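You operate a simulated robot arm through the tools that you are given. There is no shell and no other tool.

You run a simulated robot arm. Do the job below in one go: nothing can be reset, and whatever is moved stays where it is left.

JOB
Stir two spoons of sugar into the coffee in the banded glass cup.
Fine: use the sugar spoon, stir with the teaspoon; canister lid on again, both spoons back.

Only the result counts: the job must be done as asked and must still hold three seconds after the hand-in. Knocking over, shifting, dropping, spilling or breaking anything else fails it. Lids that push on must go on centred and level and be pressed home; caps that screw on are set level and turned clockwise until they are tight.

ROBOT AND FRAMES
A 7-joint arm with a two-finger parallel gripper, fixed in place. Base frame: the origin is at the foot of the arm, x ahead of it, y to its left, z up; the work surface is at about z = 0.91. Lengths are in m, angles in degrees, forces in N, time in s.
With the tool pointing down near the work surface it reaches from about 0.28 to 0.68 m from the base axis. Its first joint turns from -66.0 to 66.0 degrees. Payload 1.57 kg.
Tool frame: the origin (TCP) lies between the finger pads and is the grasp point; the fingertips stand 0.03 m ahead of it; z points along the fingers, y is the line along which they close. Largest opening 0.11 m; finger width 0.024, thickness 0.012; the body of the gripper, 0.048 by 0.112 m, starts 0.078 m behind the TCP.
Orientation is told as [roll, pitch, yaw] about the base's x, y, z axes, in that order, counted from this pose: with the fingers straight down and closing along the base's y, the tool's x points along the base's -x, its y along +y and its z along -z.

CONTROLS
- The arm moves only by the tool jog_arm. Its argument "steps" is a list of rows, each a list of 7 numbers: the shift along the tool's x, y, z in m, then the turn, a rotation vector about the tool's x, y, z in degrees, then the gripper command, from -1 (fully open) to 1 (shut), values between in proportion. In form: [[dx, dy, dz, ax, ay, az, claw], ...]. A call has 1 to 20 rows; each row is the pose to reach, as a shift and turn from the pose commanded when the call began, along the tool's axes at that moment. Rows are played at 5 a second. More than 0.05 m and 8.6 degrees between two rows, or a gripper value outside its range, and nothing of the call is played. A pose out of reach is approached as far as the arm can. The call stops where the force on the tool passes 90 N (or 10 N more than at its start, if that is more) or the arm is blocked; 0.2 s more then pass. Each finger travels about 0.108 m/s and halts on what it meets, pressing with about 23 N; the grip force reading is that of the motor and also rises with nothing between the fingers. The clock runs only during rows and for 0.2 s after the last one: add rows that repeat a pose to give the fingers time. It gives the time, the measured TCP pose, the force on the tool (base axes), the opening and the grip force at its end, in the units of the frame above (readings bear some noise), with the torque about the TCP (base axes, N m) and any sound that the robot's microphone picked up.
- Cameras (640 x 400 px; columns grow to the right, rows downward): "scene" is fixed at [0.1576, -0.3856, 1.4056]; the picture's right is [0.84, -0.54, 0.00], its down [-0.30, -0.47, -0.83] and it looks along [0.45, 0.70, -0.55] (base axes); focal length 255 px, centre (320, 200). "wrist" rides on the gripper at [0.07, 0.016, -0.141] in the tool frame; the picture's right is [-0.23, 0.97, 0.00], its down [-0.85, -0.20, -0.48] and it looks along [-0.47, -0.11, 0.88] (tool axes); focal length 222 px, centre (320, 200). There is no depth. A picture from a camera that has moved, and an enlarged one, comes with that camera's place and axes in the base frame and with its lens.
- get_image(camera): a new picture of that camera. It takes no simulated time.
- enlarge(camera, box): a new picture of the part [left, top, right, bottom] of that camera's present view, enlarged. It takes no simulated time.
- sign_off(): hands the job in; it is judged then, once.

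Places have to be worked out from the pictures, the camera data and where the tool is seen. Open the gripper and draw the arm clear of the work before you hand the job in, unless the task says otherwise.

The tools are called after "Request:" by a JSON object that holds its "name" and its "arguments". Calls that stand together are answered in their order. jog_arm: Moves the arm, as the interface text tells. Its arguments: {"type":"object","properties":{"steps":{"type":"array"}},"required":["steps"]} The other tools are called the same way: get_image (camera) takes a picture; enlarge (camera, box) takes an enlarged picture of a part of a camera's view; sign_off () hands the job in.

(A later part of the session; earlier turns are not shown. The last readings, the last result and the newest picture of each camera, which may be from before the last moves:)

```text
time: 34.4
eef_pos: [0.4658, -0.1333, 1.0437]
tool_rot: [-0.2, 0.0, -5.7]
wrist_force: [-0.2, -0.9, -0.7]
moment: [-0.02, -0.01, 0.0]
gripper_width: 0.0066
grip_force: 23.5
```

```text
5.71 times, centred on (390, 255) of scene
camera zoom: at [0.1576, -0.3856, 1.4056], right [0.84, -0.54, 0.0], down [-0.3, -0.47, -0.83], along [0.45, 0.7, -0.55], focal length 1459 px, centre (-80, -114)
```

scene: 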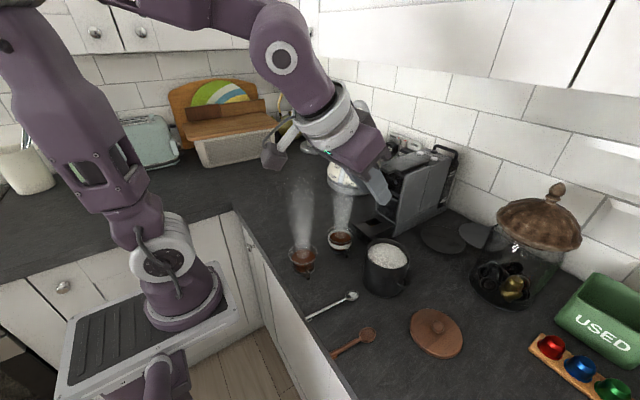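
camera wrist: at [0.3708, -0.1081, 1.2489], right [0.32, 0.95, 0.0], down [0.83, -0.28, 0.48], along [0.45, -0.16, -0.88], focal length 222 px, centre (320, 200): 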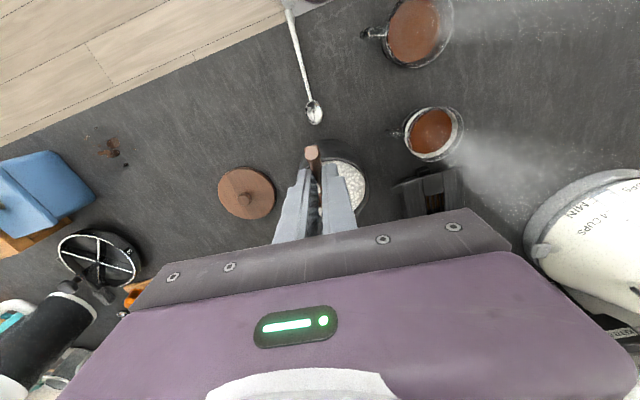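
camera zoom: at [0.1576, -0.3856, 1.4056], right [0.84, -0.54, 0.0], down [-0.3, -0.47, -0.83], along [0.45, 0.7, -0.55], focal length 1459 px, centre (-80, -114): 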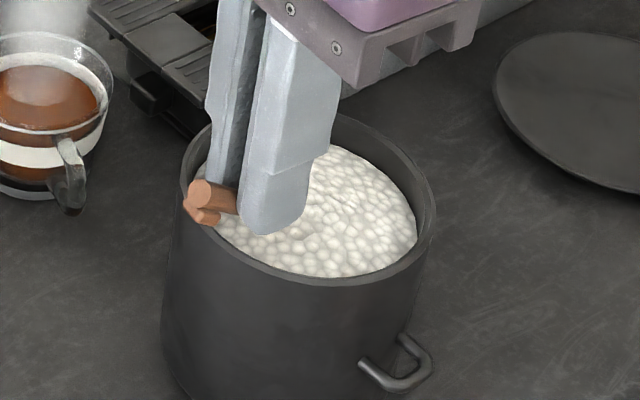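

The bowl appears buried in the sugar behind the fingers. I'll curl it up to level while raising out.

Request:
{"name": "jog_arm", "arguments": {"steps": [[0.004, 0, 0.0005, 0, -4, 0, 1], [0.0078, 0, 0.0011, 0, -8, 0, 1], [0.0113, 0, -0.0003, 0, -12, 0, 1], [0.0147, 0, -0.0018, 0, -16, 0, 1], [0.0177, 0, -0.0037, 0, -20, 0, 1], [0.0205, 0, -0.0058, 0, -24, 0, 1], [0.0229, 0, -0.008, 0, -28, 0, 1], [0.0251, 0, -0.0102, 0, -32, 0, 1], [0.027, 0, -0.0206, 0, -36, 0, 1], [0.027, 0, -0.035, 0, -36, 0, 1], [0.027, 0, -0.05, 0, -36, 0, 1], [0.027, 0, -0.0606, 0, -36, 0, 1]]}}

Request:
{"name": "enlarge", "arguments": {"camera": "scene", "box": [340, 190, 440, 290]}}

Request:
{"name": "get_image", "arguments": {"camera": "wrist"}}

```text
time: 37.0
eef_pos: [0.4374, -0.131, 1.1052]
tool_rot: [-0.3, -36.0, -5.4]
wrist_force: [0.5, -0.6, -0.1]
moment: [-0.01, -0.01, -0.02]
gripper_width: 0.0066
grip_force: 23.1
```

```text
4.00 times, centred on (390, 240) of scene
camera zoom: at [0.1576, -0.3856, 1.4056], right [0.84, -0.54, 0.0], down [-0.3, -0.47, -0.83], along [0.45, 0.7, -0.55], focal length 1022 px, centre (40, 40)
```

zoom: 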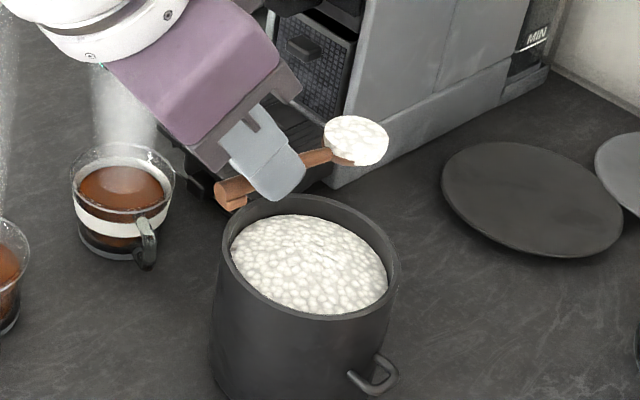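

```text
taken
camera wrist: at [0.2999, -0.1016, 1.1772], right [0.28, 0.95, 0.13], down [0.39, -0.24, 0.89], along [0.88, -0.2, -0.44], focal length 222 px, centre (320, 200)
```

wrist: 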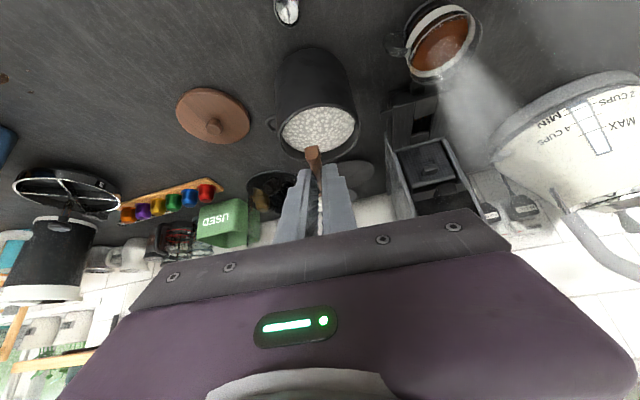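

The sugar spoon is heaped and level. I'll carry it gently to over the banded cup, holding level.

Request:
{"name": "jog_arm", "arguments": {"steps": [[0.0019, 0.0073, -0.0014, 0, 0, 0, 1], [0.0058, 0.0218, -0.0042, 0, 0, 0, 1], [0.0116, 0.0437, -0.0084, 0, 0, 0, 1], [0.0174, 0.0655, -0.0126, 0, 0, 0, 1], [0.0279, 0.0873, -0.0103, 0, 0, 0, 1], [0.0396, 0.1091, -0.0064, 0, 0, 0, 1], [0.05, 0.131, -0.0042, 0, 0, 0, 1], [0.055, 0.1411, -0.0029, 0, 0, 0, 1], [0.0568, 0.1455, -0.0029, 0, 0, 0, 1], [0.0568, 0.1455, -0.0029, 0, 0, 0, 1]]}}

Request:
{"name": "enlarge", "arguments": {"camera": "scene", "box": [280, 180, 400, 280]}}

Request:
{"name": "get_image", "arguments": {"camera": "wrist"}}

```text
time: 39.2
eef_pos: [0.3996, 0.0182, 1.0807]
tool_rot: [1.3, -37.5, -5.7]
wrist_force: [-0.8, 0.7, 0.9]
moment: [0.04, -0.02, 0.01]
gripper_width: 0.0066
grip_force: 23.3
out of reach, approached as far as the arm can: row 7, 8, 9, 10
```

```text
4.00 times, centred on (340, 230) of scene
camera zoom: at [0.1577, -0.3856, 1.4056], right [0.84, -0.54, 0.0], down [-0.3, -0.47, -0.83], along [0.45, 0.7, -0.55], focal length 1022 px, centre (240, 80)
```

zoom: 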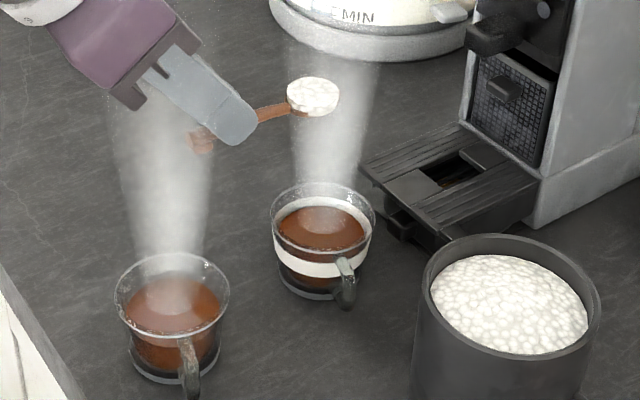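

```text
taken
camera wrist: at [0.2576, 0.044, 1.1505], right [0.26, 0.95, 0.16], down [0.37, -0.25, 0.9], along [0.89, -0.18, -0.41], focal length 222 px, centre (320, 200)
```

wrist: 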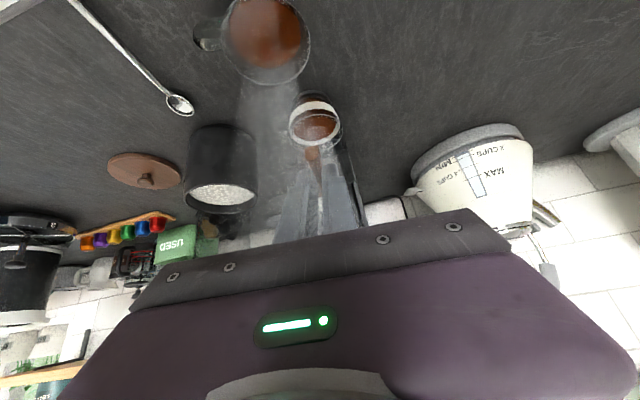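

The spoon is over the banded cup, still loaded. The lean-back is at its limit here, but pitching forward relieves that. I'll tip the spoon down while lowering so the bowl lip is ~2 cm above the rim at the cup's centre.

Request:
{"name": "jog_arm", "arguments": {"steps": [[-0.0027, 0, 0.0032, 0, 8, 0, 1], [-0.003, 0, 0.0116, 0, 16, 0, 1], [-0.0038, 0, 0.0214, 0, 24, 0, 1], [-0.0065, 0, 0.0301, 0, 32, 0, 1], [-0.0106, 0, 0.0315, 0, 36, 0, 1], [-0.0147, 0, 0.0328, 0, 40, 0, 1], [-0.0195, 0, 0.0338, 0, 44, 0, 1], [-0.0243, 0, 0.0347, 0, 48, 0, 1], [-0.029, 0, 0.0362, 0, 52, 0, 1], [-0.0338, 0, 0.0377, 0, 56, 0, 1], [-0.0383, 0, 0.0397, 0, 60, 0, 1], [-0.0383, 0, 0.0397, 0, 60, 0, 1], [-0.0383, 0, 0.0397, 0, 60, 0, 1]]}}

Request:
{"name": "enlarge", "arguments": {"camera": "scene", "box": [280, 180, 400, 280]}}

Request:
{"name": "get_image", "arguments": {"camera": "wrist"}}

```text
time: 42.0
eef_pos: [0.459, 0.0144, 1.0621]
tool_rot: [-0.2, 24.0, -5.6]
wrist_force: [-0.2, 0.0, 0.0]
moment: [0.0, 0.0, -0.02]
gripper_width: 0.0066
grip_force: 23.0
out of reach, approached as far as the arm can: row 1
```

```text
4.00 times, centred on (340, 230) of scene
camera zoom: at [0.1577, -0.3856, 1.4056], right [0.84, -0.54, 0.0], down [-0.3, -0.47, -0.83], along [0.45, 0.7, -0.55], focal length 1022 px, centre (240, 80)
```

zoom: 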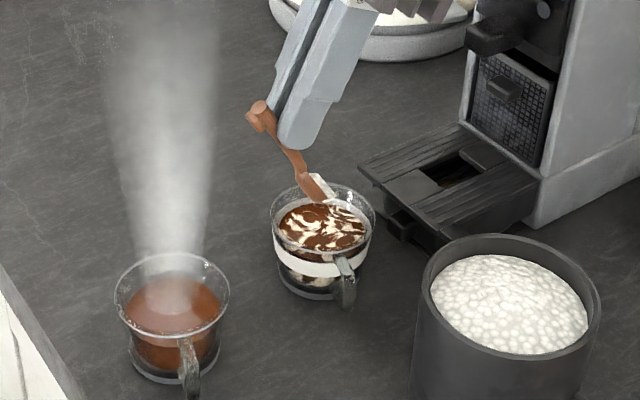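

```text
taken
camera wrist: at [0.4538, 0.0298, 1.2201], right [0.3, 0.95, -0.1], down [0.95, -0.29, 0.09], along [0.06, -0.12, -0.99], focal length 222 px, centre (320, 200)
```

wrist: 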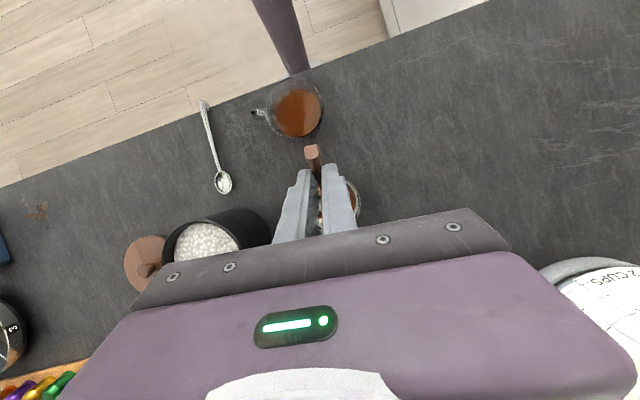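

White swirls appeared in the coffee, so sugar went in. I'll zoom in to see what remains in the spoon.

Request:
{"name": "enlarge", "arguments": {"camera": "scene", "box": [335, 215, 385, 260]}}

Request:
{"name": "enlarge", "arguments": {"camera": "wrist", "box": [290, 140, 380, 240]}}

```text
8.89 times, centred on (360, 238) of scene
camera zoom: at [0.1577, -0.3856, 1.4056], right [0.84, -0.54, 0.0], down [-0.3, -0.47, -0.83], along [0.45, 0.7, -0.55], focal length 2270 px, centre (-36, -133)
```

zoom: 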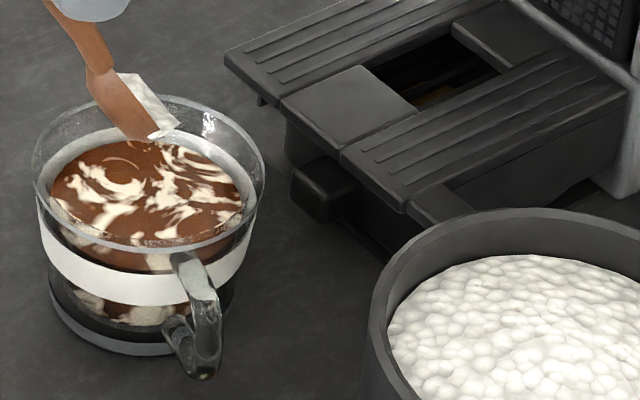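

```text
4.00 times, centred on (335, 190) of wrist
camera zoom: at [0.4538, 0.0298, 1.2201], right [0.3, 0.95, -0.1], down [0.95, -0.29, 0.09], along [0.06, -0.12, -0.99], focal length 888 px, centre (260, 240)
```

zoom: 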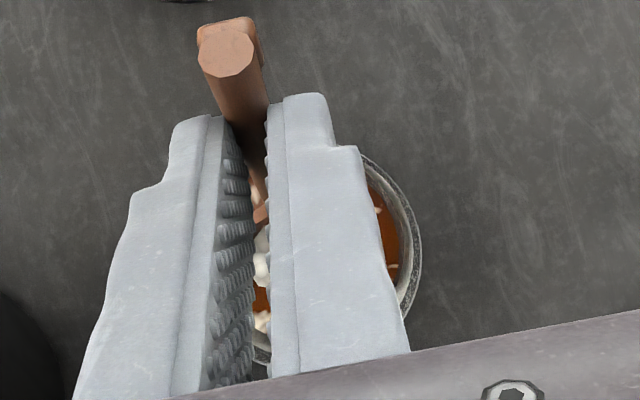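

A layer of sugar seems to remain in the bowl. I'll wait a moment and try tipping a bit more.

Request:
{"name": "jog_arm", "arguments": {"steps": [[0, 0, 0, 0, 0, 0, 1], [-0.002, 0, 0, 0, 3, 0, 1], [-0.005, 0, 0, 0, 6, 0, 1], [-0.005, 0, 0, 0, 6, 0, 1], [-0.005, 0, 0, 0, 6, 0, 1]]}}

Request:
{"name": "enlarge", "arguments": {"camera": "scene", "box": [335, 205, 385, 260]}}

```text
time: 43.2
eef_pos: [0.4638, 0.0128, 1.0613]
tool_rot: [-0.2, 30.1, -5.7]
wrist_force: [-0.2, 0.4, -0.8]
moment: [-0.03, -0.03, 0.0]
gripper_width: 0.0065
grip_force: 23.0
```

```text
7.27 times, centred on (360, 232) of scene
camera zoom: at [0.1576, -0.3856, 1.4056], right [0.84, -0.54, 0.0], down [-0.3, -0.47, -0.83], along [0.45, 0.7, -0.55], focal length 1857 px, centre (29, -36)
```

zoom: 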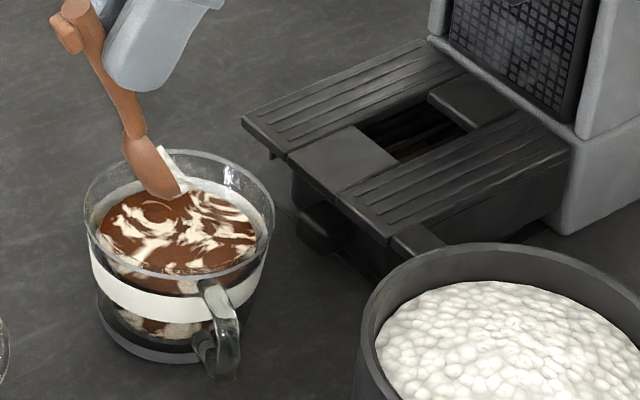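

More tilt is available here than earlier. I'll continue tipping up to about 80° of spoon dip.

Request:
{"name": "jog_arm", "arguments": {"steps": [[-0.0043, 0, -0.0025, 0, 4, 0, 1], [-0.0085, 0, -0.0049, 0, 8, 0, 1], [-0.0131, 0, -0.0068, 0, 12, 0, 1], [-0.0177, 0, -0.0086, 0, 16, 0, 1], [-0.0177, 0, -0.0086, 0, 16, 0, 1]]}}

Request:
{"name": "enlarge", "arguments": {"camera": "scene", "box": [335, 205, 385, 260]}}

```text
time: 44.4
eef_pos: [0.4796, 0.0104, 1.0586]
tool_rot: [-0.3, 42.0, -5.9]
wrist_force: [0.0, -0.1, -0.4]
moment: [-0.01, 0.01, 0.04]
gripper_width: 0.0067
grip_force: 23.5
out of reach, approached as far as the arm can: row 4, 5
```

```text
7.27 times, centred on (360, 232) of scene
camera zoom: at [0.1577, -0.3856, 1.4056], right [0.84, -0.54, 0.0], down [-0.3, -0.47, -0.83], along [0.45, 0.7, -0.55], focal length 1857 px, centre (29, -36)
```

zoom: 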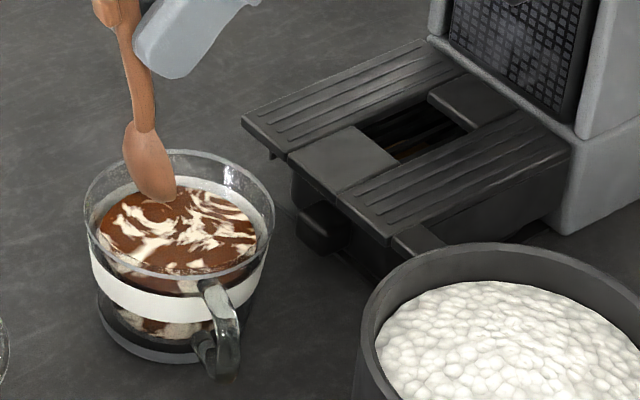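

At ~78° dip the bowl should be empty. I'll raise and roll the spoon back to check inside.

Request:
{"name": "jog_arm", "arguments": {"steps": [[0.0144, 0, -0.0139, 0, 0, 0, 1], [0.0258, 0, -0.0113, 0, -8, 0, 1], [0.0398, 0, -0.0112, 0, -16, 0, 1], [0.0528, 0, -0.0102, 0, -24, 0, 1], [0.0647, 0, -0.0084, 0, -32, 0, 1], [0.068, 0, 0.0009, 0, -40, 0, 1], [0.0697, 0, 0.0082, 0, -46, 0, 1], [0.0697, 0, 0.0082, 0, -46, 0, 1]]}}

Request:
{"name": "enlarge", "arguments": {"camera": "scene", "box": [320, 180, 400, 260]}}

Request:
{"name": "get_image", "arguments": {"camera": "wrist"}}

```text
time: 46.2
eef_pos: [0.4219, 0.0172, 1.1009]
tool_rot: [-0.2, -4.0, -5.6]
wrist_force: [-0.3, 0.4, -1.0]
moment: [0.03, 0.01, 0.01]
gripper_width: 0.0067
grip_force: 23.0
```

```text
5.00 times, centred on (360, 220) of scene
camera zoom: at [0.1576, -0.3856, 1.4056], right [0.84, -0.54, 0.0], down [-0.3, -0.47, -0.83], along [0.45, 0.7, -0.55], focal length 1277 px, centre (120, 100)
```

zoom: 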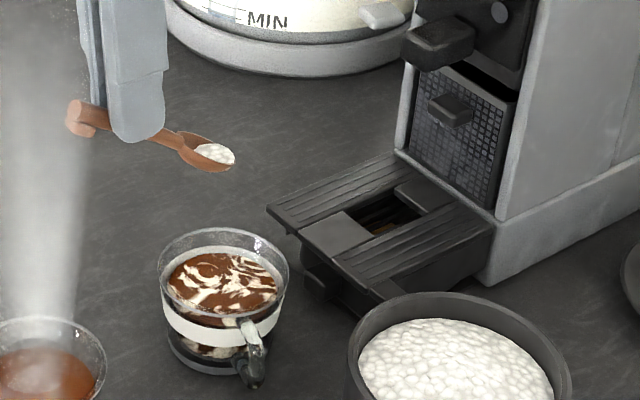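

```text
taken
camera wrist: at [0.3426, 0.0409, 1.2364], right [0.32, 0.95, 0.01], down [0.8, -0.28, 0.54], along [0.51, -0.16, -0.84], focal length 222 px, centre (320, 200)
```

wrist: 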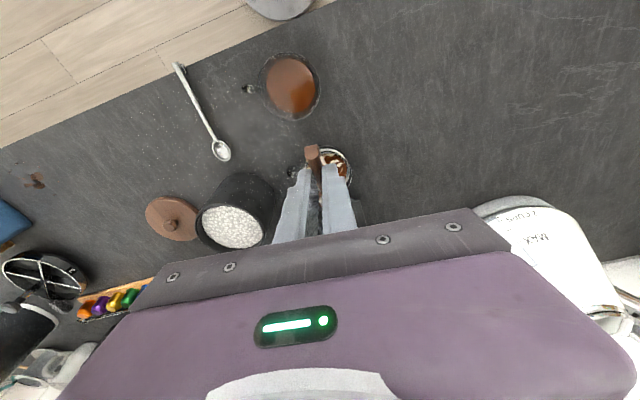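

A small remnant of sugar is still in the bowl, and the coffee only shows clean swirls with nothing spilled. I'll tip it again to ~78° and hold longer so it drains.

Request:
{"name": "jog_arm", "arguments": {"steps": [[-0.0078, 0, 0.02, 0, 8, 0, 1], [-0.0176, 0, 0.0365, 0, 16, 0, 1], [-0.0286, 0, 0.0422, 0, 24, 0, 1], [-0.0384, 0, 0.0413, 0, 32, 0, 1], [-0.0482, 0, 0.0416, 0, 40, 0, 1], [-0.0556, 0, 0.0428, 0, 46, 0, 1], [-0.0556, 0, 0.0428, 0, 46, 0, 1], [-0.0556, 0, 0.0428, 0, 46, 0, 1], [-0.0556, 0, 0.0428, 0, 46, 0, 1], [-0.0556, 0, 0.0428, 0, 46, 0, 1], [-0.0556, 0, 0.0428, 0, 46, 0, 1], [-0.0556, 0, 0.0428, 0, 46, 0, 1], [-0.0556, 0, 0.0428, 0, 46, 0, 1], [-0.0556, 0, 0.0428, 0, 46, 0, 1], [-0.0556, 0, 0.0428, 0, 46, 0, 1], [-0.0556, 0, 0.0428, 0, 46, 0, 1], [-0.0556, 0, 0.0428, 0, 46, 0, 1], [-0.0556, 0, 0.0428, 0, 46, 0, 1]]}}

Request:
{"name": "enlarge", "arguments": {"camera": "scene", "box": [335, 205, 385, 260]}}

Request:
{"name": "enlarge", "arguments": {"camera": "wrist", "box": [290, 140, 380, 240]}}

```text
time: 50.0
eef_pos: [0.4807, 0.0112, 1.0611]
tool_rot: [-0.3, 42.0, -5.8]
wrist_force: [0.3, 0.1, 0.1]
moment: [0.01, 0.0, 0.01]
gripper_width: 0.0066
grip_force: 23.2
```

```text
7.27 times, centred on (360, 232) of scene
camera zoom: at [0.1576, -0.3856, 1.4056], right [0.84, -0.54, 0.0], down [-0.3, -0.47, -0.83], along [0.45, 0.7, -0.55], focal length 1857 px, centre (29, -36)
```

zoom: 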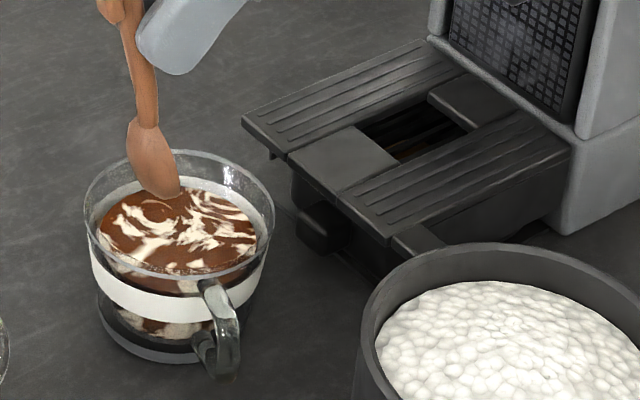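

```text
4.00 times, centred on (335, 190) of wrist
camera zoom: at [0.5227, 0.0231, 1.2131], right [0.26, 0.95, -0.16], down [0.93, -0.29, -0.22], along [-0.25, -0.09, -0.96], focal length 888 px, centre (260, 240)
```

zoom: 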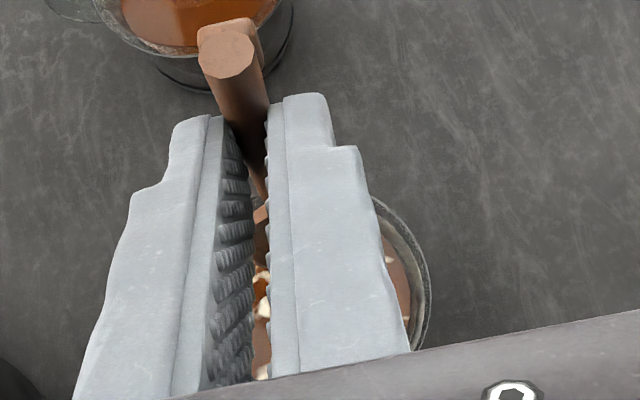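

I'll swing back up to look into the bowl again.

Request:
{"name": "jog_arm", "arguments": {"steps": [[0.0127, 0, -0.0141, 0, 0, 0, 1], [0.0273, 0, -0.0155, 0, -8, 0, 1], [0.0407, 0, -0.0158, 0, -16, 0, 1], [0.0532, 0, -0.0152, 0, -24, 0, 1], [0.0612, 0, -0.0103, 0, -32, 0, 1], [0.0646, 0, -0.001, 0, -40, 0, 1], [0.0646, 0, -0.001, 0, -40, 0, 1]]}}

Request:
{"name": "enlarge", "arguments": {"camera": "scene", "box": [320, 180, 400, 260]}}

Request:
{"name": "enlarge", "arguments": {"camera": "scene", "box": [340, 195, 390, 235]}}

```text
time: 51.6
eef_pos: [0.432, 0.0168, 1.1057]
tool_rot: [-0.3, 1.8, -5.6]
wrist_force: [0.0, 0.4, 0.0]
moment: [-0.02, 0.0, -0.02]
gripper_width: 0.0067
grip_force: 22.7
```

```text
5.00 times, centred on (360, 220) of scene
camera zoom: at [0.1576, -0.3856, 1.4056], right [0.84, -0.54, 0.0], down [-0.3, -0.47, -0.83], along [0.45, 0.7, -0.55], focal length 1277 px, centre (120, 100)
```

zoom: 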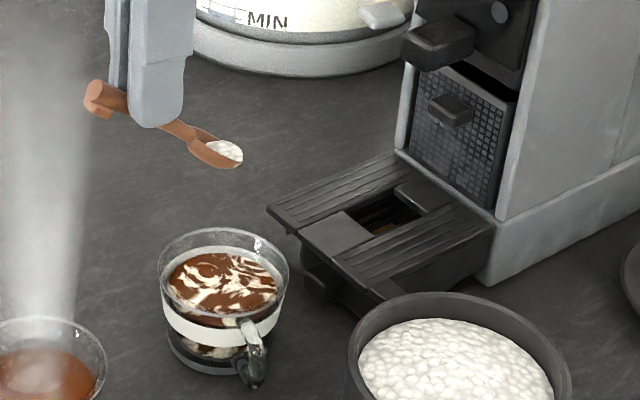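

```text
10.00 times, centred on (365, 215) of scene
camera zoom: at [0.1576, -0.3856, 1.4056], right [0.84, -0.54, 0.0], down [-0.3, -0.47, -0.83], along [0.45, 0.7, -0.55], focal length 2554 px, centre (-130, 50)
```

zoom: 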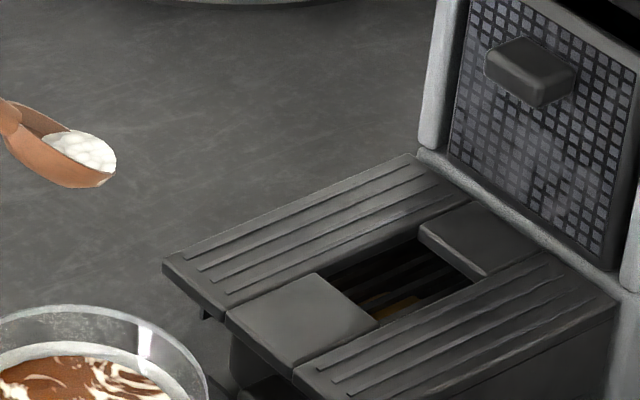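

The remainder doesn't drain with time at 78°, so it needs steeper tilt. Sideways lean may have more range, so I'll raise slightly and spin the hand about vertical until the spoon points +y.

Request:
{"name": "jog_arm", "arguments": {"steps": [[0, 0, -0.02, 0, 0, 0, 1], [0, 0, -0.02, 0, 0, -8, 1], [0, 0, -0.02, 0, 0, -16, 1], [0, 0, -0.02, 0, 0, -24, 1], [0, 0, -0.02, 0, 0, -32, 1], [0, 0, -0.02, 0, 0, -40, 1], [0, 0, -0.02, 0, 0, -48, 1], [0, 0, -0.02, 0, 0, -56, 1], [0, 0, -0.02, 0, 0, -64, 1], [0, 0, -0.02, 0, 0, -72, 1], [0, 0, -0.02, 0, 0, -80, 1], [0, 0, -0.02, 0, 0, -88, 1], [0, 0, -0.02, 0, 0, -95.5, 1], [0, 0, -0.02, 0, 0, -95.5, 1]]}}

Request:
{"name": "get_image", "arguments": {"camera": "scene"}}

```text
time: 54.6
eef_pos: [0.4351, 0.0164, 1.1261]
tool_rot: [2.0, 0.0, 90.0]
wrist_force: [-0.3, -0.5, 0.0]
moment: [0.01, 0.0, 0.0]
gripper_width: 0.0067
grip_force: 22.9
```

```text
taken
```

scene: 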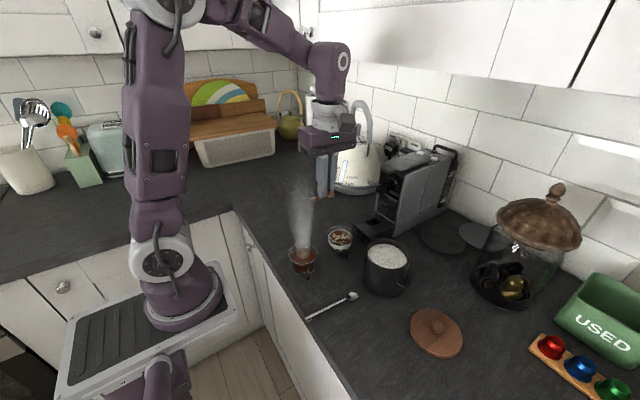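

The spin worked, and the spoon now points +y. I'll translate over the cup's centre and start leaning the hand toward +y.

Request:
{"name": "jog_arm", "arguments": {"steps": [[0.022, -0.0215, 0.003, 1, 0, 0, 1], [0.0445, -0.043, 0.007, 2, 0, 0, 1], [0.0359, -0.043, 0.0121, 2, 8, 0, 1], [0.0268, -0.043, 0.0184, 2, 16, 0, 1], [0.0172, -0.043, 0.026, 2, 24, 0, 1], [0.0074, -0.043, 0.035, 2, 32, 0, 1], [-0.0024, -0.043, 0.0453, 2, 40, 0, 1], [-0.0024, -0.043, 0.0453, 2, 40, 0, 1]]}}

Request:
{"name": "enlarge", "arguments": {"camera": "scene", "box": [290, 150, 410, 270]}}

Request:
{"name": "get_image", "arguments": {"camera": "scene"}}

```text
time: 56.4
eef_pos: [0.4756, 0.0196, 1.079]
tool_rot: [0.0, 40.1, 90.7]
wrist_force: [-0.4, 1.2, 0.1]
moment: [-0.01, 0.02, 0.03]
gripper_width: 0.0066
grip_force: 22.8
```

```text
3.33 times, centred on (350, 210) of scene
camera zoom: at [0.1577, -0.3856, 1.4056], right [0.84, -0.54, 0.0], down [-0.3, -0.47, -0.83], along [0.45, 0.7, -0.55], focal length 851 px, centre (220, 167)
```

zoom: 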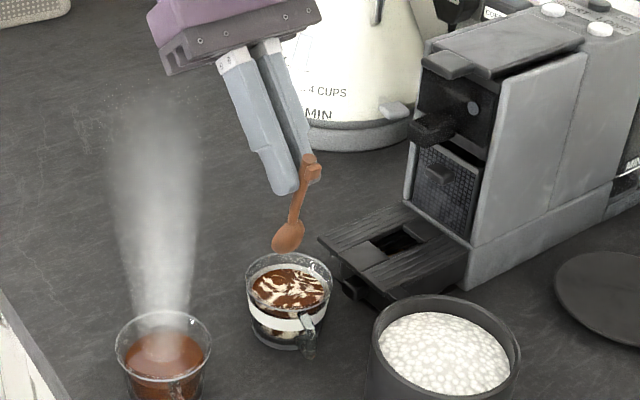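

```text
taken
```

scene: 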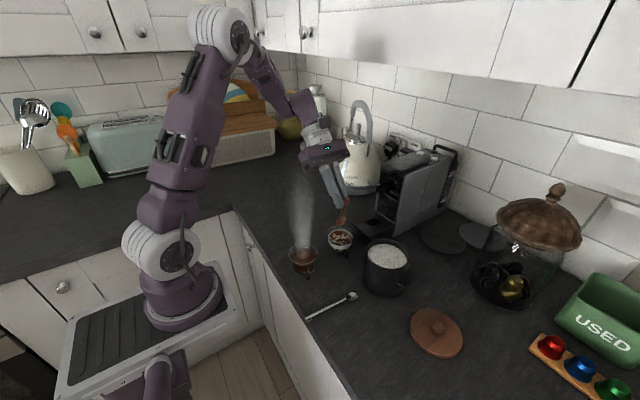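

Bowl is right over the cup at 76° dip and reach is fine. I'll continue past vertical to about 100°.

Request:
{"name": "jog_arm", "arguments": {"steps": [[-0.0077, 0, 0.0015, 0, 4, 0, 1], [-0.0154, 0, 0.0031, 0, 8, 0, 1], [-0.021, 0, 0.0025, 0, 12, 0, 1], [-0.0266, 0, 0.0019, 0, 16, 0, 1], [-0.0314, 0, 0.0006, 0, 20, 0, 1], [-0.0362, 0, -0.0006, 0, 24, 0, 1], [-0.0362, 0, -0.0006, 0, 24, 0, 1], [-0.0362, 0, -0.0006, 0, 24, 0, 1]]}}

Request:
{"name": "enlarge", "arguments": {"camera": "scene", "box": [310, 170, 390, 270]}}

```text
time: 58.2
eef_pos: [0.4756, 0.0477, 1.0573]
tool_rot: [0.3, 64.0, 90.9]
wrist_force: [0.3, -0.6, 0.2]
moment: [0.01, 0.01, 0.0]
gripper_width: 0.0066
grip_force: 22.8
```

```text
4.00 times, centred on (350, 220) of scene
camera zoom: at [0.1576, -0.3856, 1.4056], right [0.84, -0.54, 0.0], down [-0.3, -0.47, -0.83], along [0.45, 0.7, -0.55], focal length 1022 px, centre (200, 120)
```

zoom: 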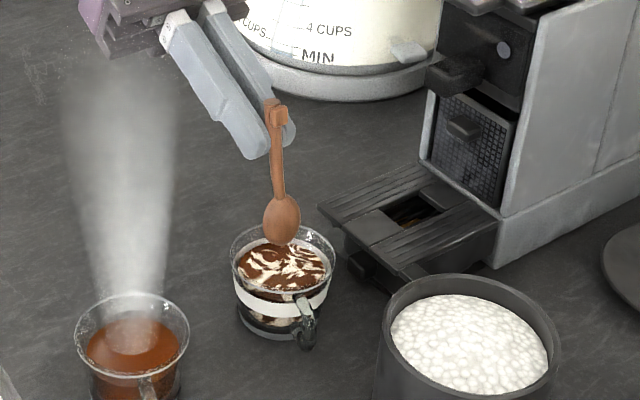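

Past vertical now (~100°). I'll raise and level to check the bowl.

Request:
{"name": "jog_arm", "arguments": {"steps": [[0, 0, 0, 0, 0, 0, 1], [0.0171, 0, -0.0083, 0, 0, 0, 1], [0.0338, 0, -0.0066, 0, -8, 0, 1], [0.0498, 0, -0.004, 0, -16, 0, 1], [0.0646, 0, -0.0002, 0, -24, 0, 1], [0.0782, 0, 0.0041, 0, -32, 0, 1], [0.0906, 0, 0.0089, 0, -40, 0, 1], [0.0926, 0, 0.0186, 0, -48, 0, 1], [0.0933, 0, 0.0284, 0, -56, 0, 1], [0.0927, 0, 0.0382, 0, -64, 0, 1], [0.0927, 0, 0.0382, 0, -64, 0, 1]]}}

Request:
{"name": "enlarge", "arguments": {"camera": "scene", "box": [310, 170, 390, 270]}}

Request:
{"name": "enlarge", "arguments": {"camera": "wrist", "box": [270, 130, 370, 240]}}

```text
time: 60.6
eef_pos: [0.4741, -0.0286, 1.1231]
tool_rot: [0.1, -0.1, 90.6]
wrist_force: [0.7, -0.2, 0.2]
moment: [0.02, 0.0, 0.01]
gripper_width: 0.0068
grip_force: 23.5
```

```text
4.00 times, centred on (350, 220) of scene
camera zoom: at [0.1576, -0.3856, 1.4056], right [0.84, -0.54, 0.0], down [-0.3, -0.47, -0.83], along [0.45, 0.7, -0.55], focal length 1022 px, centre (200, 120)
```

zoom: 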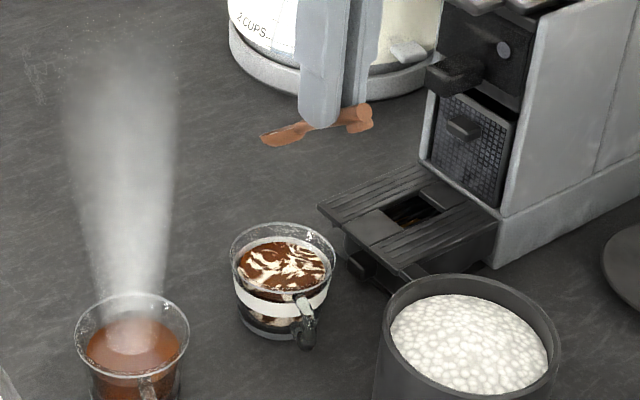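

```text
3.64 times, centred on (320, 185) of wrist
camera zoom: at [0.4588, -0.0994, 1.2638], right [-0.98, 0.22, 0.0], down [0.19, 0.86, 0.48], along [0.1, 0.47, -0.88], focal length 808 px, centre (320, 254)
```

zoom: 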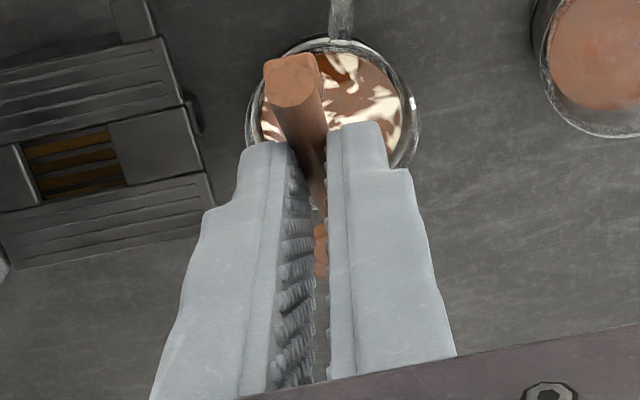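

The bowl looks empty now. For the second scoop I'll stay at this 90° yaw: move back along -y to over the canister with the hand vertical.

Request:
{"name": "jog_arm", "arguments": {"steps": [[0.03, -0.003, -0.005, 0, 0, 0, 1], [0.06, -0.006, -0.005, 0, 0, 0, 1], [0.09, -0.01, -0.005, 0, 0, 0, 1], [0.12, -0.014, 0, 0, 0, 0, 1], [0.148, -0.0155, 0.0144, 0, 0, 0, 1], [0.148, -0.0155, 0.0144, 0, 0, 0, 1]]}}

Request:
{"name": "enlarge", "arguments": {"camera": "scene", "box": [340, 200, 440, 300]}}

Request:
{"name": "get_image", "arguments": {"camera": "wrist"}}

```text
time: 62.0
eef_pos: [0.4934, -0.1761, 1.1088]
tool_rot: [0.1, 0.0, 90.6]
wrist_force: [0.4, -0.5, -0.7]
moment: [-0.01, -0.02, -0.02]
gripper_width: 0.0069
grip_force: 22.6
```

```text
4.00 times, centred on (390, 250) of scene
camera zoom: at [0.1576, -0.3856, 1.4056], right [0.84, -0.54, 0.0], down [-0.3, -0.47, -0.83], along [0.45, 0.7, -0.55], focal length 1022 px, centre (40, 0)
```

zoom: 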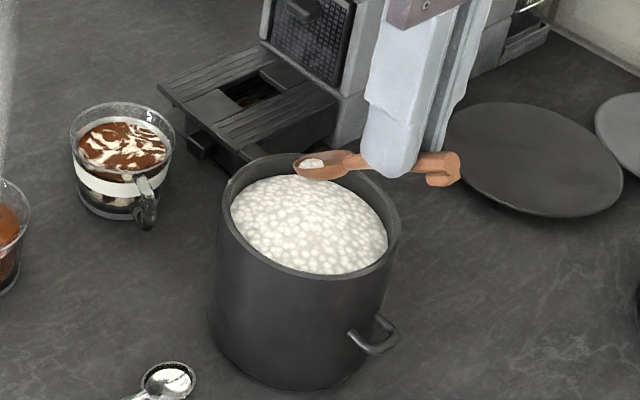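

```text
taken
camera wrist: at [0.4759, -0.2478, 1.2493], right [-0.98, 0.22, 0.0], down [0.19, 0.86, 0.48], along [0.1, 0.47, -0.88], focal length 222 px, centre (320, 200)
```

wrist: 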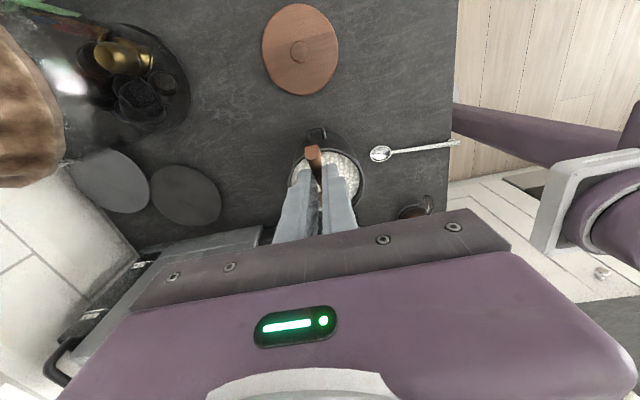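

A tiny bit remains at the tip, which is fine since I'm scooping again; next time I'll tip further. Bowl is near (0.493, -0.137, 1.05). Scooping as before, pushing toward +y.

Request:
{"name": "jog_arm", "arguments": {"steps": [[0, 0.002, 0.02, 0, 0, 0, 1], [0, 0.003, 0.035, 0, 0, 0, 1], [0, 0.003, 0.045, 0, 0, 0, 1], [0, 0.003, 0.05, 0, 0, 0, 1], [0, 0.003, 0.055, 0, 0, 0, 1], [0, 0.003, 0.06, 0, 0, 0, 1], [0, 0.003, 0.065, 0, 0, 0, 1], [-0.006, 0.003, 0.065, 0, 0, 0, 1], [-0.012, 0.003, 0.065, 0, 0, 0, 1], [-0.018, 0.003, 0.065, 0, 0, 0, 1]]}}

Request:
{"name": "enlarge", "arguments": {"camera": "scene", "box": [340, 200, 440, 300]}}

```text
time: 64.2
eef_pos: [0.4894, -0.1574, 1.0442]
tool_rot: [0.1, 0.0, 90.6]
wrist_force: [0.1, 0.1, -0.3]
moment: [-0.02, 0.02, 0.02]
gripper_width: 0.007
grip_force: 22.8
```

```text
4.00 times, centred on (390, 250) of scene
camera zoom: at [0.1576, -0.3856, 1.4056], right [0.84, -0.54, 0.0], down [-0.3, -0.47, -0.83], along [0.45, 0.7, -0.55], focal length 1022 px, centre (40, 0)
```

zoom: 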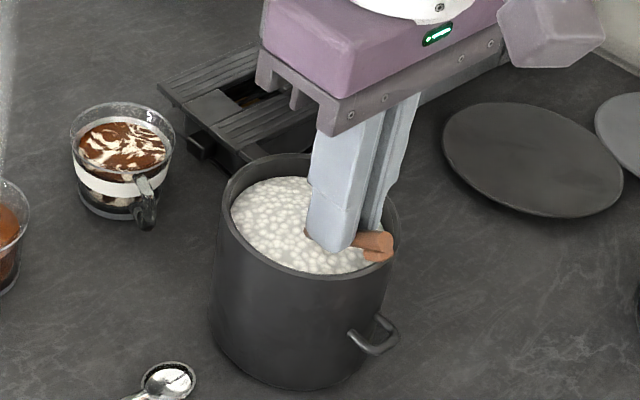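

No contact forces. Curling up to level with the same profile.

Request:
{"name": "jog_arm", "arguments": {"steps": [[0.004, 0, 0.0005, 0, -4, 0, 1], [0.0078, 0, 0.0011, 0, -8, 0, 1], [0.0113, 0, -0.0003, 0, -12, 0, 1], [0.0147, 0, -0.0018, 0, -16, 0, 1], [0.0177, 0, -0.0037, 0, -20, 0, 1], [0.0205, 0, -0.0058, 0, -24, 0, 1], [0.0229, 0, -0.008, 0, -28, 0, 1], [0.0251, 0, -0.0102, 0, -32, 0, 1], [0.027, 0, -0.0206, 0, -36, 0, 1], [0.027, 0, -0.035, 0, -36, 0, 1], [0.027, 0, -0.05, 0, -36, 0, 1], [0.027, 0, -0.0606, 0, -36, 0, 1]]}}

Request:
{"name": "enlarge", "arguments": {"camera": "scene", "box": [340, 190, 440, 290]}}

```text
time: 66.8
eef_pos: [0.4886, -0.1845, 1.1043]
tool_rot: [0.2, -36.0, 90.5]
wrist_force: [0.1, -0.2, -0.6]
moment: [0.0, -0.02, -0.01]
gripper_width: 0.0069
grip_force: 22.9
```

```text
4.00 times, centred on (390, 240) of scene
camera zoom: at [0.1576, -0.3856, 1.4056], right [0.84, -0.54, 0.0], down [-0.3, -0.47, -0.83], along [0.45, 0.7, -0.55], focal length 1022 px, centre (40, 40)
```

zoom: 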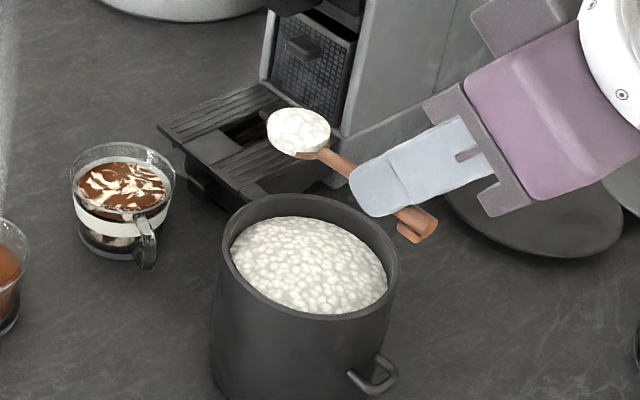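

Heaped and level again. Carrying it gently along +y to the banded cup.

Request:
{"name": "jog_arm", "arguments": {"steps": [[-0.005, 0.0005, 0.0036, 0, 0, 0, 1], [-0.015, 0.0016, 0.0109, 0, 0, 0, 1], [-0.03, 0.0032, 0.0218, 0, 0, 0, 1], [-0.045, 0.0048, 0.0327, 0, 0, 0, 1], [-0.0552, 0.0064, 0.0501, 0, 0, 0, 1], [-0.0643, 0.008, 0.069, 0, 0, 0, 1], [-0.0747, 0.0095, 0.0864, 0, 0, 0, 1], [-0.0795, 0.0102, 0.0935, 0, 0, 0, 1], [-0.0823, 0.0106, 0.0969, 0, 0, 0, 1], [-0.0823, 0.0106, 0.0969, 0, 0, 0, 1]]}}

Request:
{"name": "enlarge", "arguments": {"camera": "scene", "box": [300, 180, 420, 280]}}

```text
time: 69.0
eef_pos: [0.4792, -0.0621, 1.073]
tool_rot: [0.1, -36.0, 90.5]
wrist_force: [1.3, 0.0, 0.5]
moment: [-0.01, 0.02, 0.01]
gripper_width: 0.0069
grip_force: 23.2
```

```text
4.00 times, centred on (360, 230) of scene
camera zoom: at [0.1576, -0.3856, 1.4056], right [0.84, -0.54, 0.0], down [-0.3, -0.47, -0.83], along [0.45, 0.7, -0.55], focal length 1022 px, centre (160, 80)
```

zoom: 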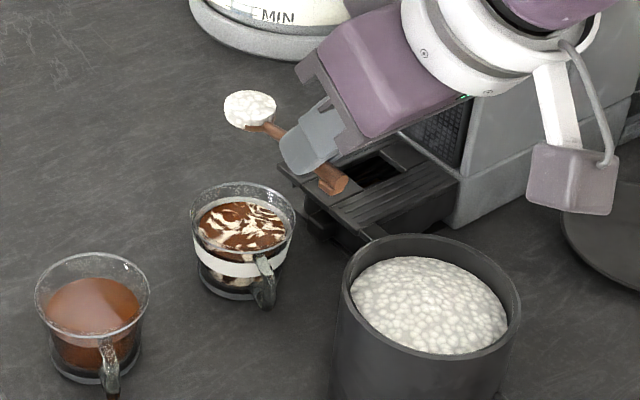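

Level and loaded over the cup. Tipping it in with the same lowering profile.

Request:
{"name": "jog_arm", "arguments": {"steps": [[-0.0027, 0, 0.0032, 0, 8, 0, 1], [-0.003, 0, 0.0116, 0, 16, 0, 1], [-0.0038, 0, 0.0214, 0, 24, 0, 1], [-0.0065, 0, 0.0301, 0, 32, 0, 1], [-0.0106, 0, 0.0315, 0, 36, 0, 1], [-0.0147, 0, 0.0328, 0, 40, 0, 1], [-0.0195, 0, 0.0338, 0, 44, 0, 1], [-0.0243, 0, 0.0347, 0, 48, 0, 1], [-0.029, 0, 0.0362, 0, 52, 0, 1], [-0.0338, 0, 0.0377, 0, 56, 0, 1], [-0.0383, 0, 0.0397, 0, 60, 0, 1], [-0.0383, 0, 0.0397, 0, 60, 0, 1]]}}

Request:
{"name": "enlarge", "arguments": {"camera": "scene", "box": [310, 190, 390, 270]}}

```text
time: 71.6
eef_pos: [0.4772, -0.0075, 1.0637]
tool_rot: [0.2, 24.0, 90.7]
wrist_force: [0.0, 0.3, -0.4]
moment: [-0.01, 0.02, -0.03]
gripper_width: 0.0067
grip_force: 22.7
```

```text
5.00 times, centred on (350, 230) of scene
camera zoom: at [0.1577, -0.3856, 1.4056], right [0.84, -0.54, 0.0], down [-0.3, -0.47, -0.83], along [0.45, 0.7, -0.55], focal length 1277 px, centre (170, 50)
```

zoom: 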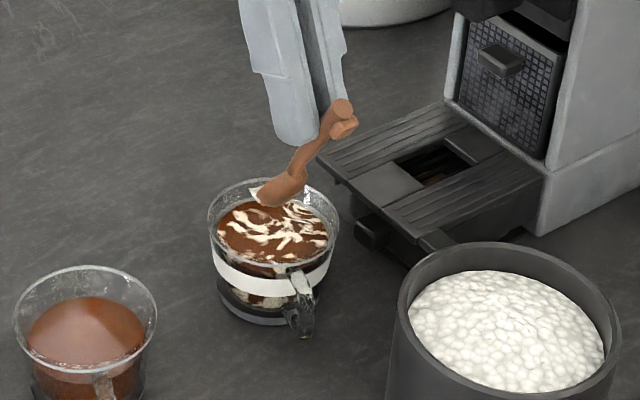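

Sugar is going in. Continuing the tip to well past vertical.

Request:
{"name": "jog_arm", "arguments": {"steps": [[-0.0104, 0, -0.0057, 0, 8, 0, 1], [-0.0203, 0, -0.0098, 0, 16, 0, 1], [-0.0309, 0, -0.0127, 0, 24, 0, 1], [-0.0417, 0, -0.014, 0, 32, 0, 1], [-0.0526, 0, -0.014, 0, 40, 0, 1], [-0.0622, 0, -0.0123, 0, 48, 0, 1], [-0.0693, 0, -0.0101, 0, 54, 0, 1], [-0.0693, 0, -0.0101, 0, 54, 0, 1], [-0.0693, 0, -0.0101, 0, 54, 0, 1], [-0.0693, 0, -0.0101, 0, 54, 0, 1]]}}

Request:
{"name": "enlarge", "arguments": {"camera": "scene", "box": [310, 190, 390, 270]}}

Request:
{"name": "get_image", "arguments": {"camera": "scene"}}

```text
time: 73.8
eef_pos: [0.4761, 0.0603, 1.0457]
tool_rot: [0.8, 78.1, 91.4]
wrist_force: [0.3, 0.3, -0.1]
moment: [0.04, 0.03, 0.01]
gripper_width: 0.0067
grip_force: 23.2
```

```text
5.00 times, centred on (350, 230) of scene
camera zoom: at [0.1576, -0.3856, 1.4056], right [0.84, -0.54, 0.0], down [-0.3, -0.47, -0.83], along [0.45, 0.7, -0.55], focal length 1277 px, centre (170, 50)
```

zoom: 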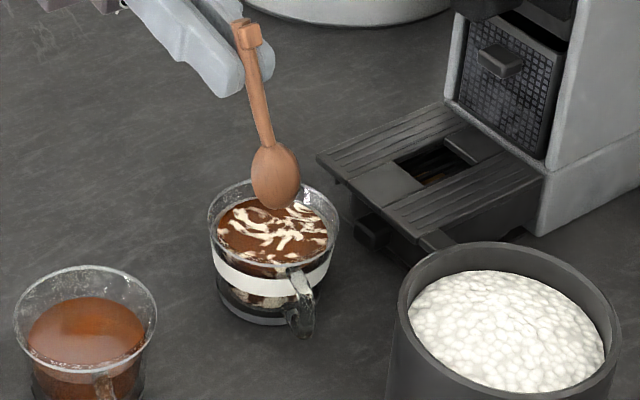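

```text
taken
```

scene: 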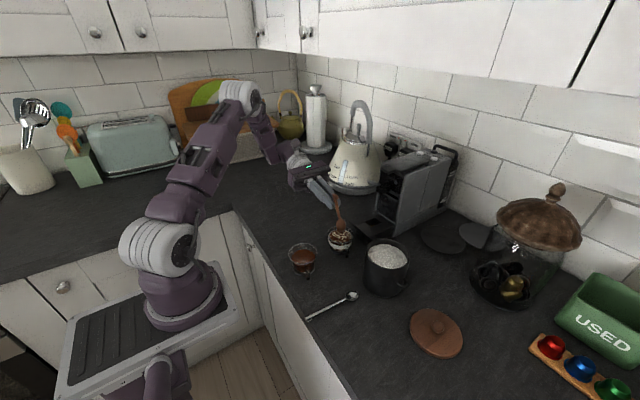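

The second spoonful is in. Raising and levelling to check that the bowl is empty.

Request:
{"name": "jog_arm", "arguments": {"steps": [[0.0245, 0, -0.0052, 0, 0, 0, 1], [0.0421, 0, -0.0013, 0, -8, 0, 1], [0.0588, 0, 0.0038, 0, -16, 0, 1], [0.0744, 0, 0.0097, 0, -24, 0, 1], [0.0888, 0, 0.0163, 0, -32, 0, 1], [0.097, 0, 0.0245, 0, -40, 0, 1], [0.099, 0, 0.0341, 0, -48, 0, 1], [0.0998, 0, 0.044, 0, -56, 0, 1], [0.0991, 0, 0.0539, 0, -64, 0, 1], [0.097, 0, 0.0636, 0, -72, 0, 1], [0.0946, 0, 0.0706, 0, -78, 0, 1], [0.0946, 0, 0.0706, 0, -78, 0, 1]]}}

Request:
{"name": "enlarge", "arguments": {"camera": "scene", "box": [310, 180, 390, 260]}}

```text
time: 76.4
eef_pos: [0.4777, -0.0295, 1.1239]
tool_rot: [0.2, -0.1, 90.6]
wrist_force: [-0.1, 0.0, 0.3]
moment: [0.0, -0.01, 0.0]
gripper_width: 0.0067
grip_force: 22.9
```

```text
5.00 times, centred on (350, 220) of scene
camera zoom: at [0.1576, -0.3856, 1.4056], right [0.84, -0.54, 0.0], down [-0.3, -0.47, -0.83], along [0.45, 0.7, -0.55], focal length 1277 px, centre (170, 100)
```

zoom: 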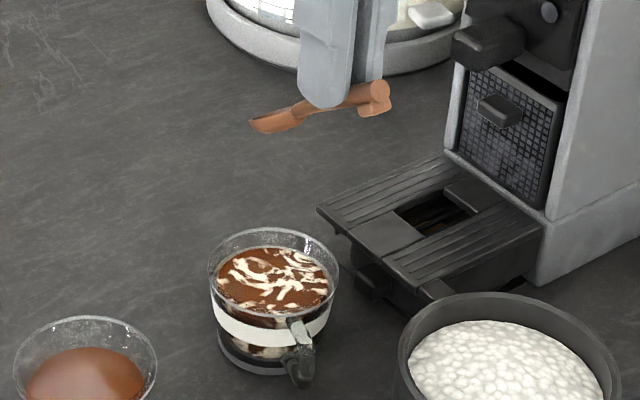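

The bowl appears empty from this side. I'll spin back to yaw -5.5° and look into the bowl again.

Request:
{"name": "jog_arm", "arguments": {"steps": [[0, 0, 0, 0, 0, 8, 1], [0, 0, 0, 0, 0, 16, 1], [0, 0, 0, 0, 0, 24, 1], [0, 0, 0, 0, 0, 32, 1], [0, 0, 0, 0, 0, 40, 1], [0, 0, 0, 0, 0, 48, 1], [0, 0, 0, 0, 0, 56, 1], [0, 0, 0, 0, 0, 64, 1], [0, 0, 0, 0, 0, 72, 1], [0, 0, 0, 0, 0, 80, 1], [0, 0, 0, 0, 0, 88, 1], [0, 0, 0, 0, 0, 96.1, 1], [0, 0, 0, 0, 0, 96.1, 1]]}}

Request:
{"name": "enlarge", "arguments": {"camera": "scene", "box": [330, 170, 430, 260]}}

```text
time: 79.2
eef_pos: [0.4761, -0.0289, 1.1224]
tool_rot: [0.0, 0.3, -5.7]
wrist_force: [0.5, -0.2, 0.1]
moment: [0.03, -0.01, 0.01]
gripper_width: 0.0067
grip_force: 22.5
```

```text
4.44 times, centred on (380, 215) of scene
camera zoom: at [0.1576, -0.3856, 1.4056], right [0.84, -0.54, 0.0], down [-0.3, -0.47, -0.83], along [0.45, 0.7, -0.55], focal length 1135 px, centre (53, 133)
```

zoom: 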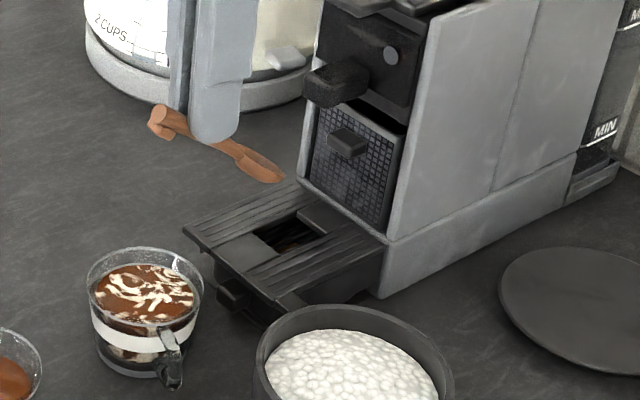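

The bowl is empty. Moving to above the sugar spoon's original spot.

Request:
{"name": "jog_arm", "arguments": {"steps": [[0.021, -0.0277, 0, 0, 0, 0, 1], [0.042, -0.0555, 0, 0, 0, 0, 1], [0.063, -0.0832, 0, 0, 0, 0, 1], [0.084, -0.1109, 0.005, 0, 0, 0, 1], [0.105, -0.1387, 0.02, 0, 0, 0, 1], [0.126, -0.1664, 0.04, 0, 0, 0, 1], [0.1468, -0.1941, 0.06, 0, 0, 0, 1], [0.1468, -0.1941, 0.06, 0, 0, 0, 1]]}}

Request:
{"name": "jog_arm", "arguments": {"steps": [[0, 0, 0, 0, -8, 0, 1], [0, 0, 0, 0, -16, 0, 1], [0, 0, 0, 0, -24, 0, 1], [0, 0, 0, 0, -32, 0, 1], [0, 0, 0, 0, -36, 0, 1], [0, 0, 0, 0, -36, 0, 1]]}}

Request:
{"name": "enlarge", "arguments": {"camera": "scene", "box": [280, 220, 400, 320]}}

```text
time: 81.0
eef_pos: [0.3122, -0.2066, 1.0636]
tool_rot: [0.0, 0.1, -5.5]
wrist_force: [0.5, -0.1, -0.2]
moment: [-0.02, -0.01, -0.01]
gripper_width: 0.0068
grip_force: 22.9
```

```text
time: 82.4
eef_pos: [0.3129, -0.2076, 1.064]
tool_rot: [0.0, -35.8, -5.6]
wrist_force: [-0.3, -0.5, 0.3]
moment: [0.02, -0.01, -0.01]
gripper_width: 0.0064
grip_force: 22.9
```

```text
4.00 times, centred on (340, 270) of scene
camera zoom: at [0.1576, -0.3856, 1.4056], right [0.84, -0.54, 0.0], down [-0.3, -0.47, -0.83], along [0.45, 0.7, -0.55], focal length 1022 px, centre (240, -80)
```

zoom: 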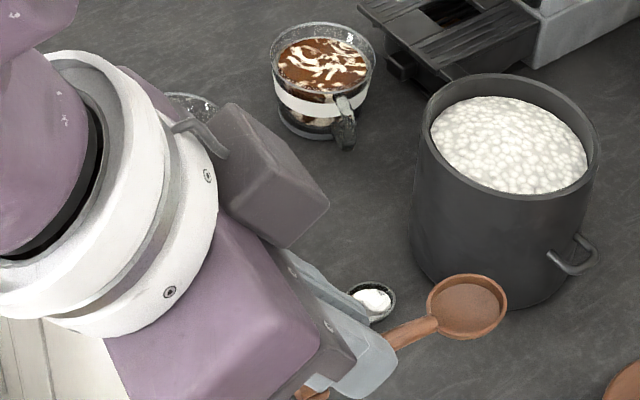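

Spoon is level and empty over its place. Descending to just above the counter.

Request:
{"name": "jog_arm", "arguments": {"steps": [[0.018, 0, 0.024, 0, 0, 0, 1], [0.036, 0, 0.048, 0, 0, 0, 1], [0.0535, 0, 0.0717, 0, 0, 0, 1], [0.065, 0, 0.087, 0, 0, 0, 1], [0.0695, 0, 0.0928, 0, 0, 0, 1], [0.0695, 0, 0.0928, 0, 0, 0, 1]]}}

Request:
{"name": "enlarge", "arguments": {"camera": "scene", "box": [290, 290, 390, 370]}}

Request:
{"name": "enlarge", "arguments": {"camera": "wrist", "box": [270, 100, 390, 220]}}

```text
time: 83.8
eef_pos: [0.3107, -0.2073, 0.947]
tool_rot: [0.0, -35.9, -5.5]
wrist_force: [0.2, -0.1, 0.4]
moment: [-0.01, 0.02, -0.02]
gripper_width: 0.0066
grip_force: 23.0
```

```text
5.00 times, centred on (340, 330) of scene
camera zoom: at [0.1576, -0.3856, 1.4056], right [0.84, -0.54, 0.0], down [-0.3, -0.47, -0.83], along [0.45, 0.7, -0.55], focal length 1277 px, centre (220, -450)
```

zoom: 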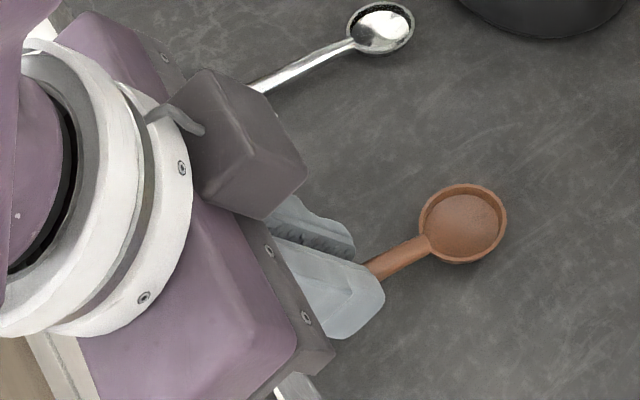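

```text
3.33 times, centred on (330, 160) of wrist
camera zoom: at [0.1723, -0.1787, 1.0208], right [0.28, 0.95, 0.13], down [0.39, -0.24, 0.89], along [0.88, -0.19, -0.44], focal length 740 px, centre (287, 333)
```

zoom: 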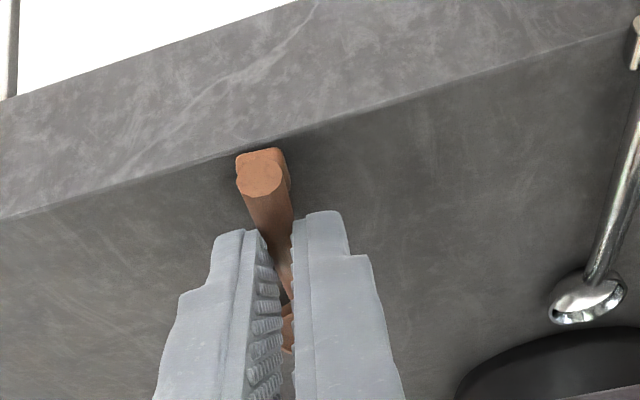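

About 3 mm above its rest; lowering the last bit in small steps.

Request:
{"name": "jog_arm", "arguments": {"steps": [[0.0009, 0, 0.0013, 0, 0, 0, 1], [0.0018, 0, 0.0025, 0, 0, 0, 1], [0.0018, 0, 0.0025, 0, 0, 0, 1]]}}

```text
time: 84.6
eef_pos: [0.3103, -0.2074, 0.9443]
tool_rot: [0.0, -35.9, -5.5]
wrist_force: [-1.8, 0.3, 21.7]
moment: [-0.01, -0.27, 0.01]
gripper_width: 0.0069
grip_force: 23.5
```

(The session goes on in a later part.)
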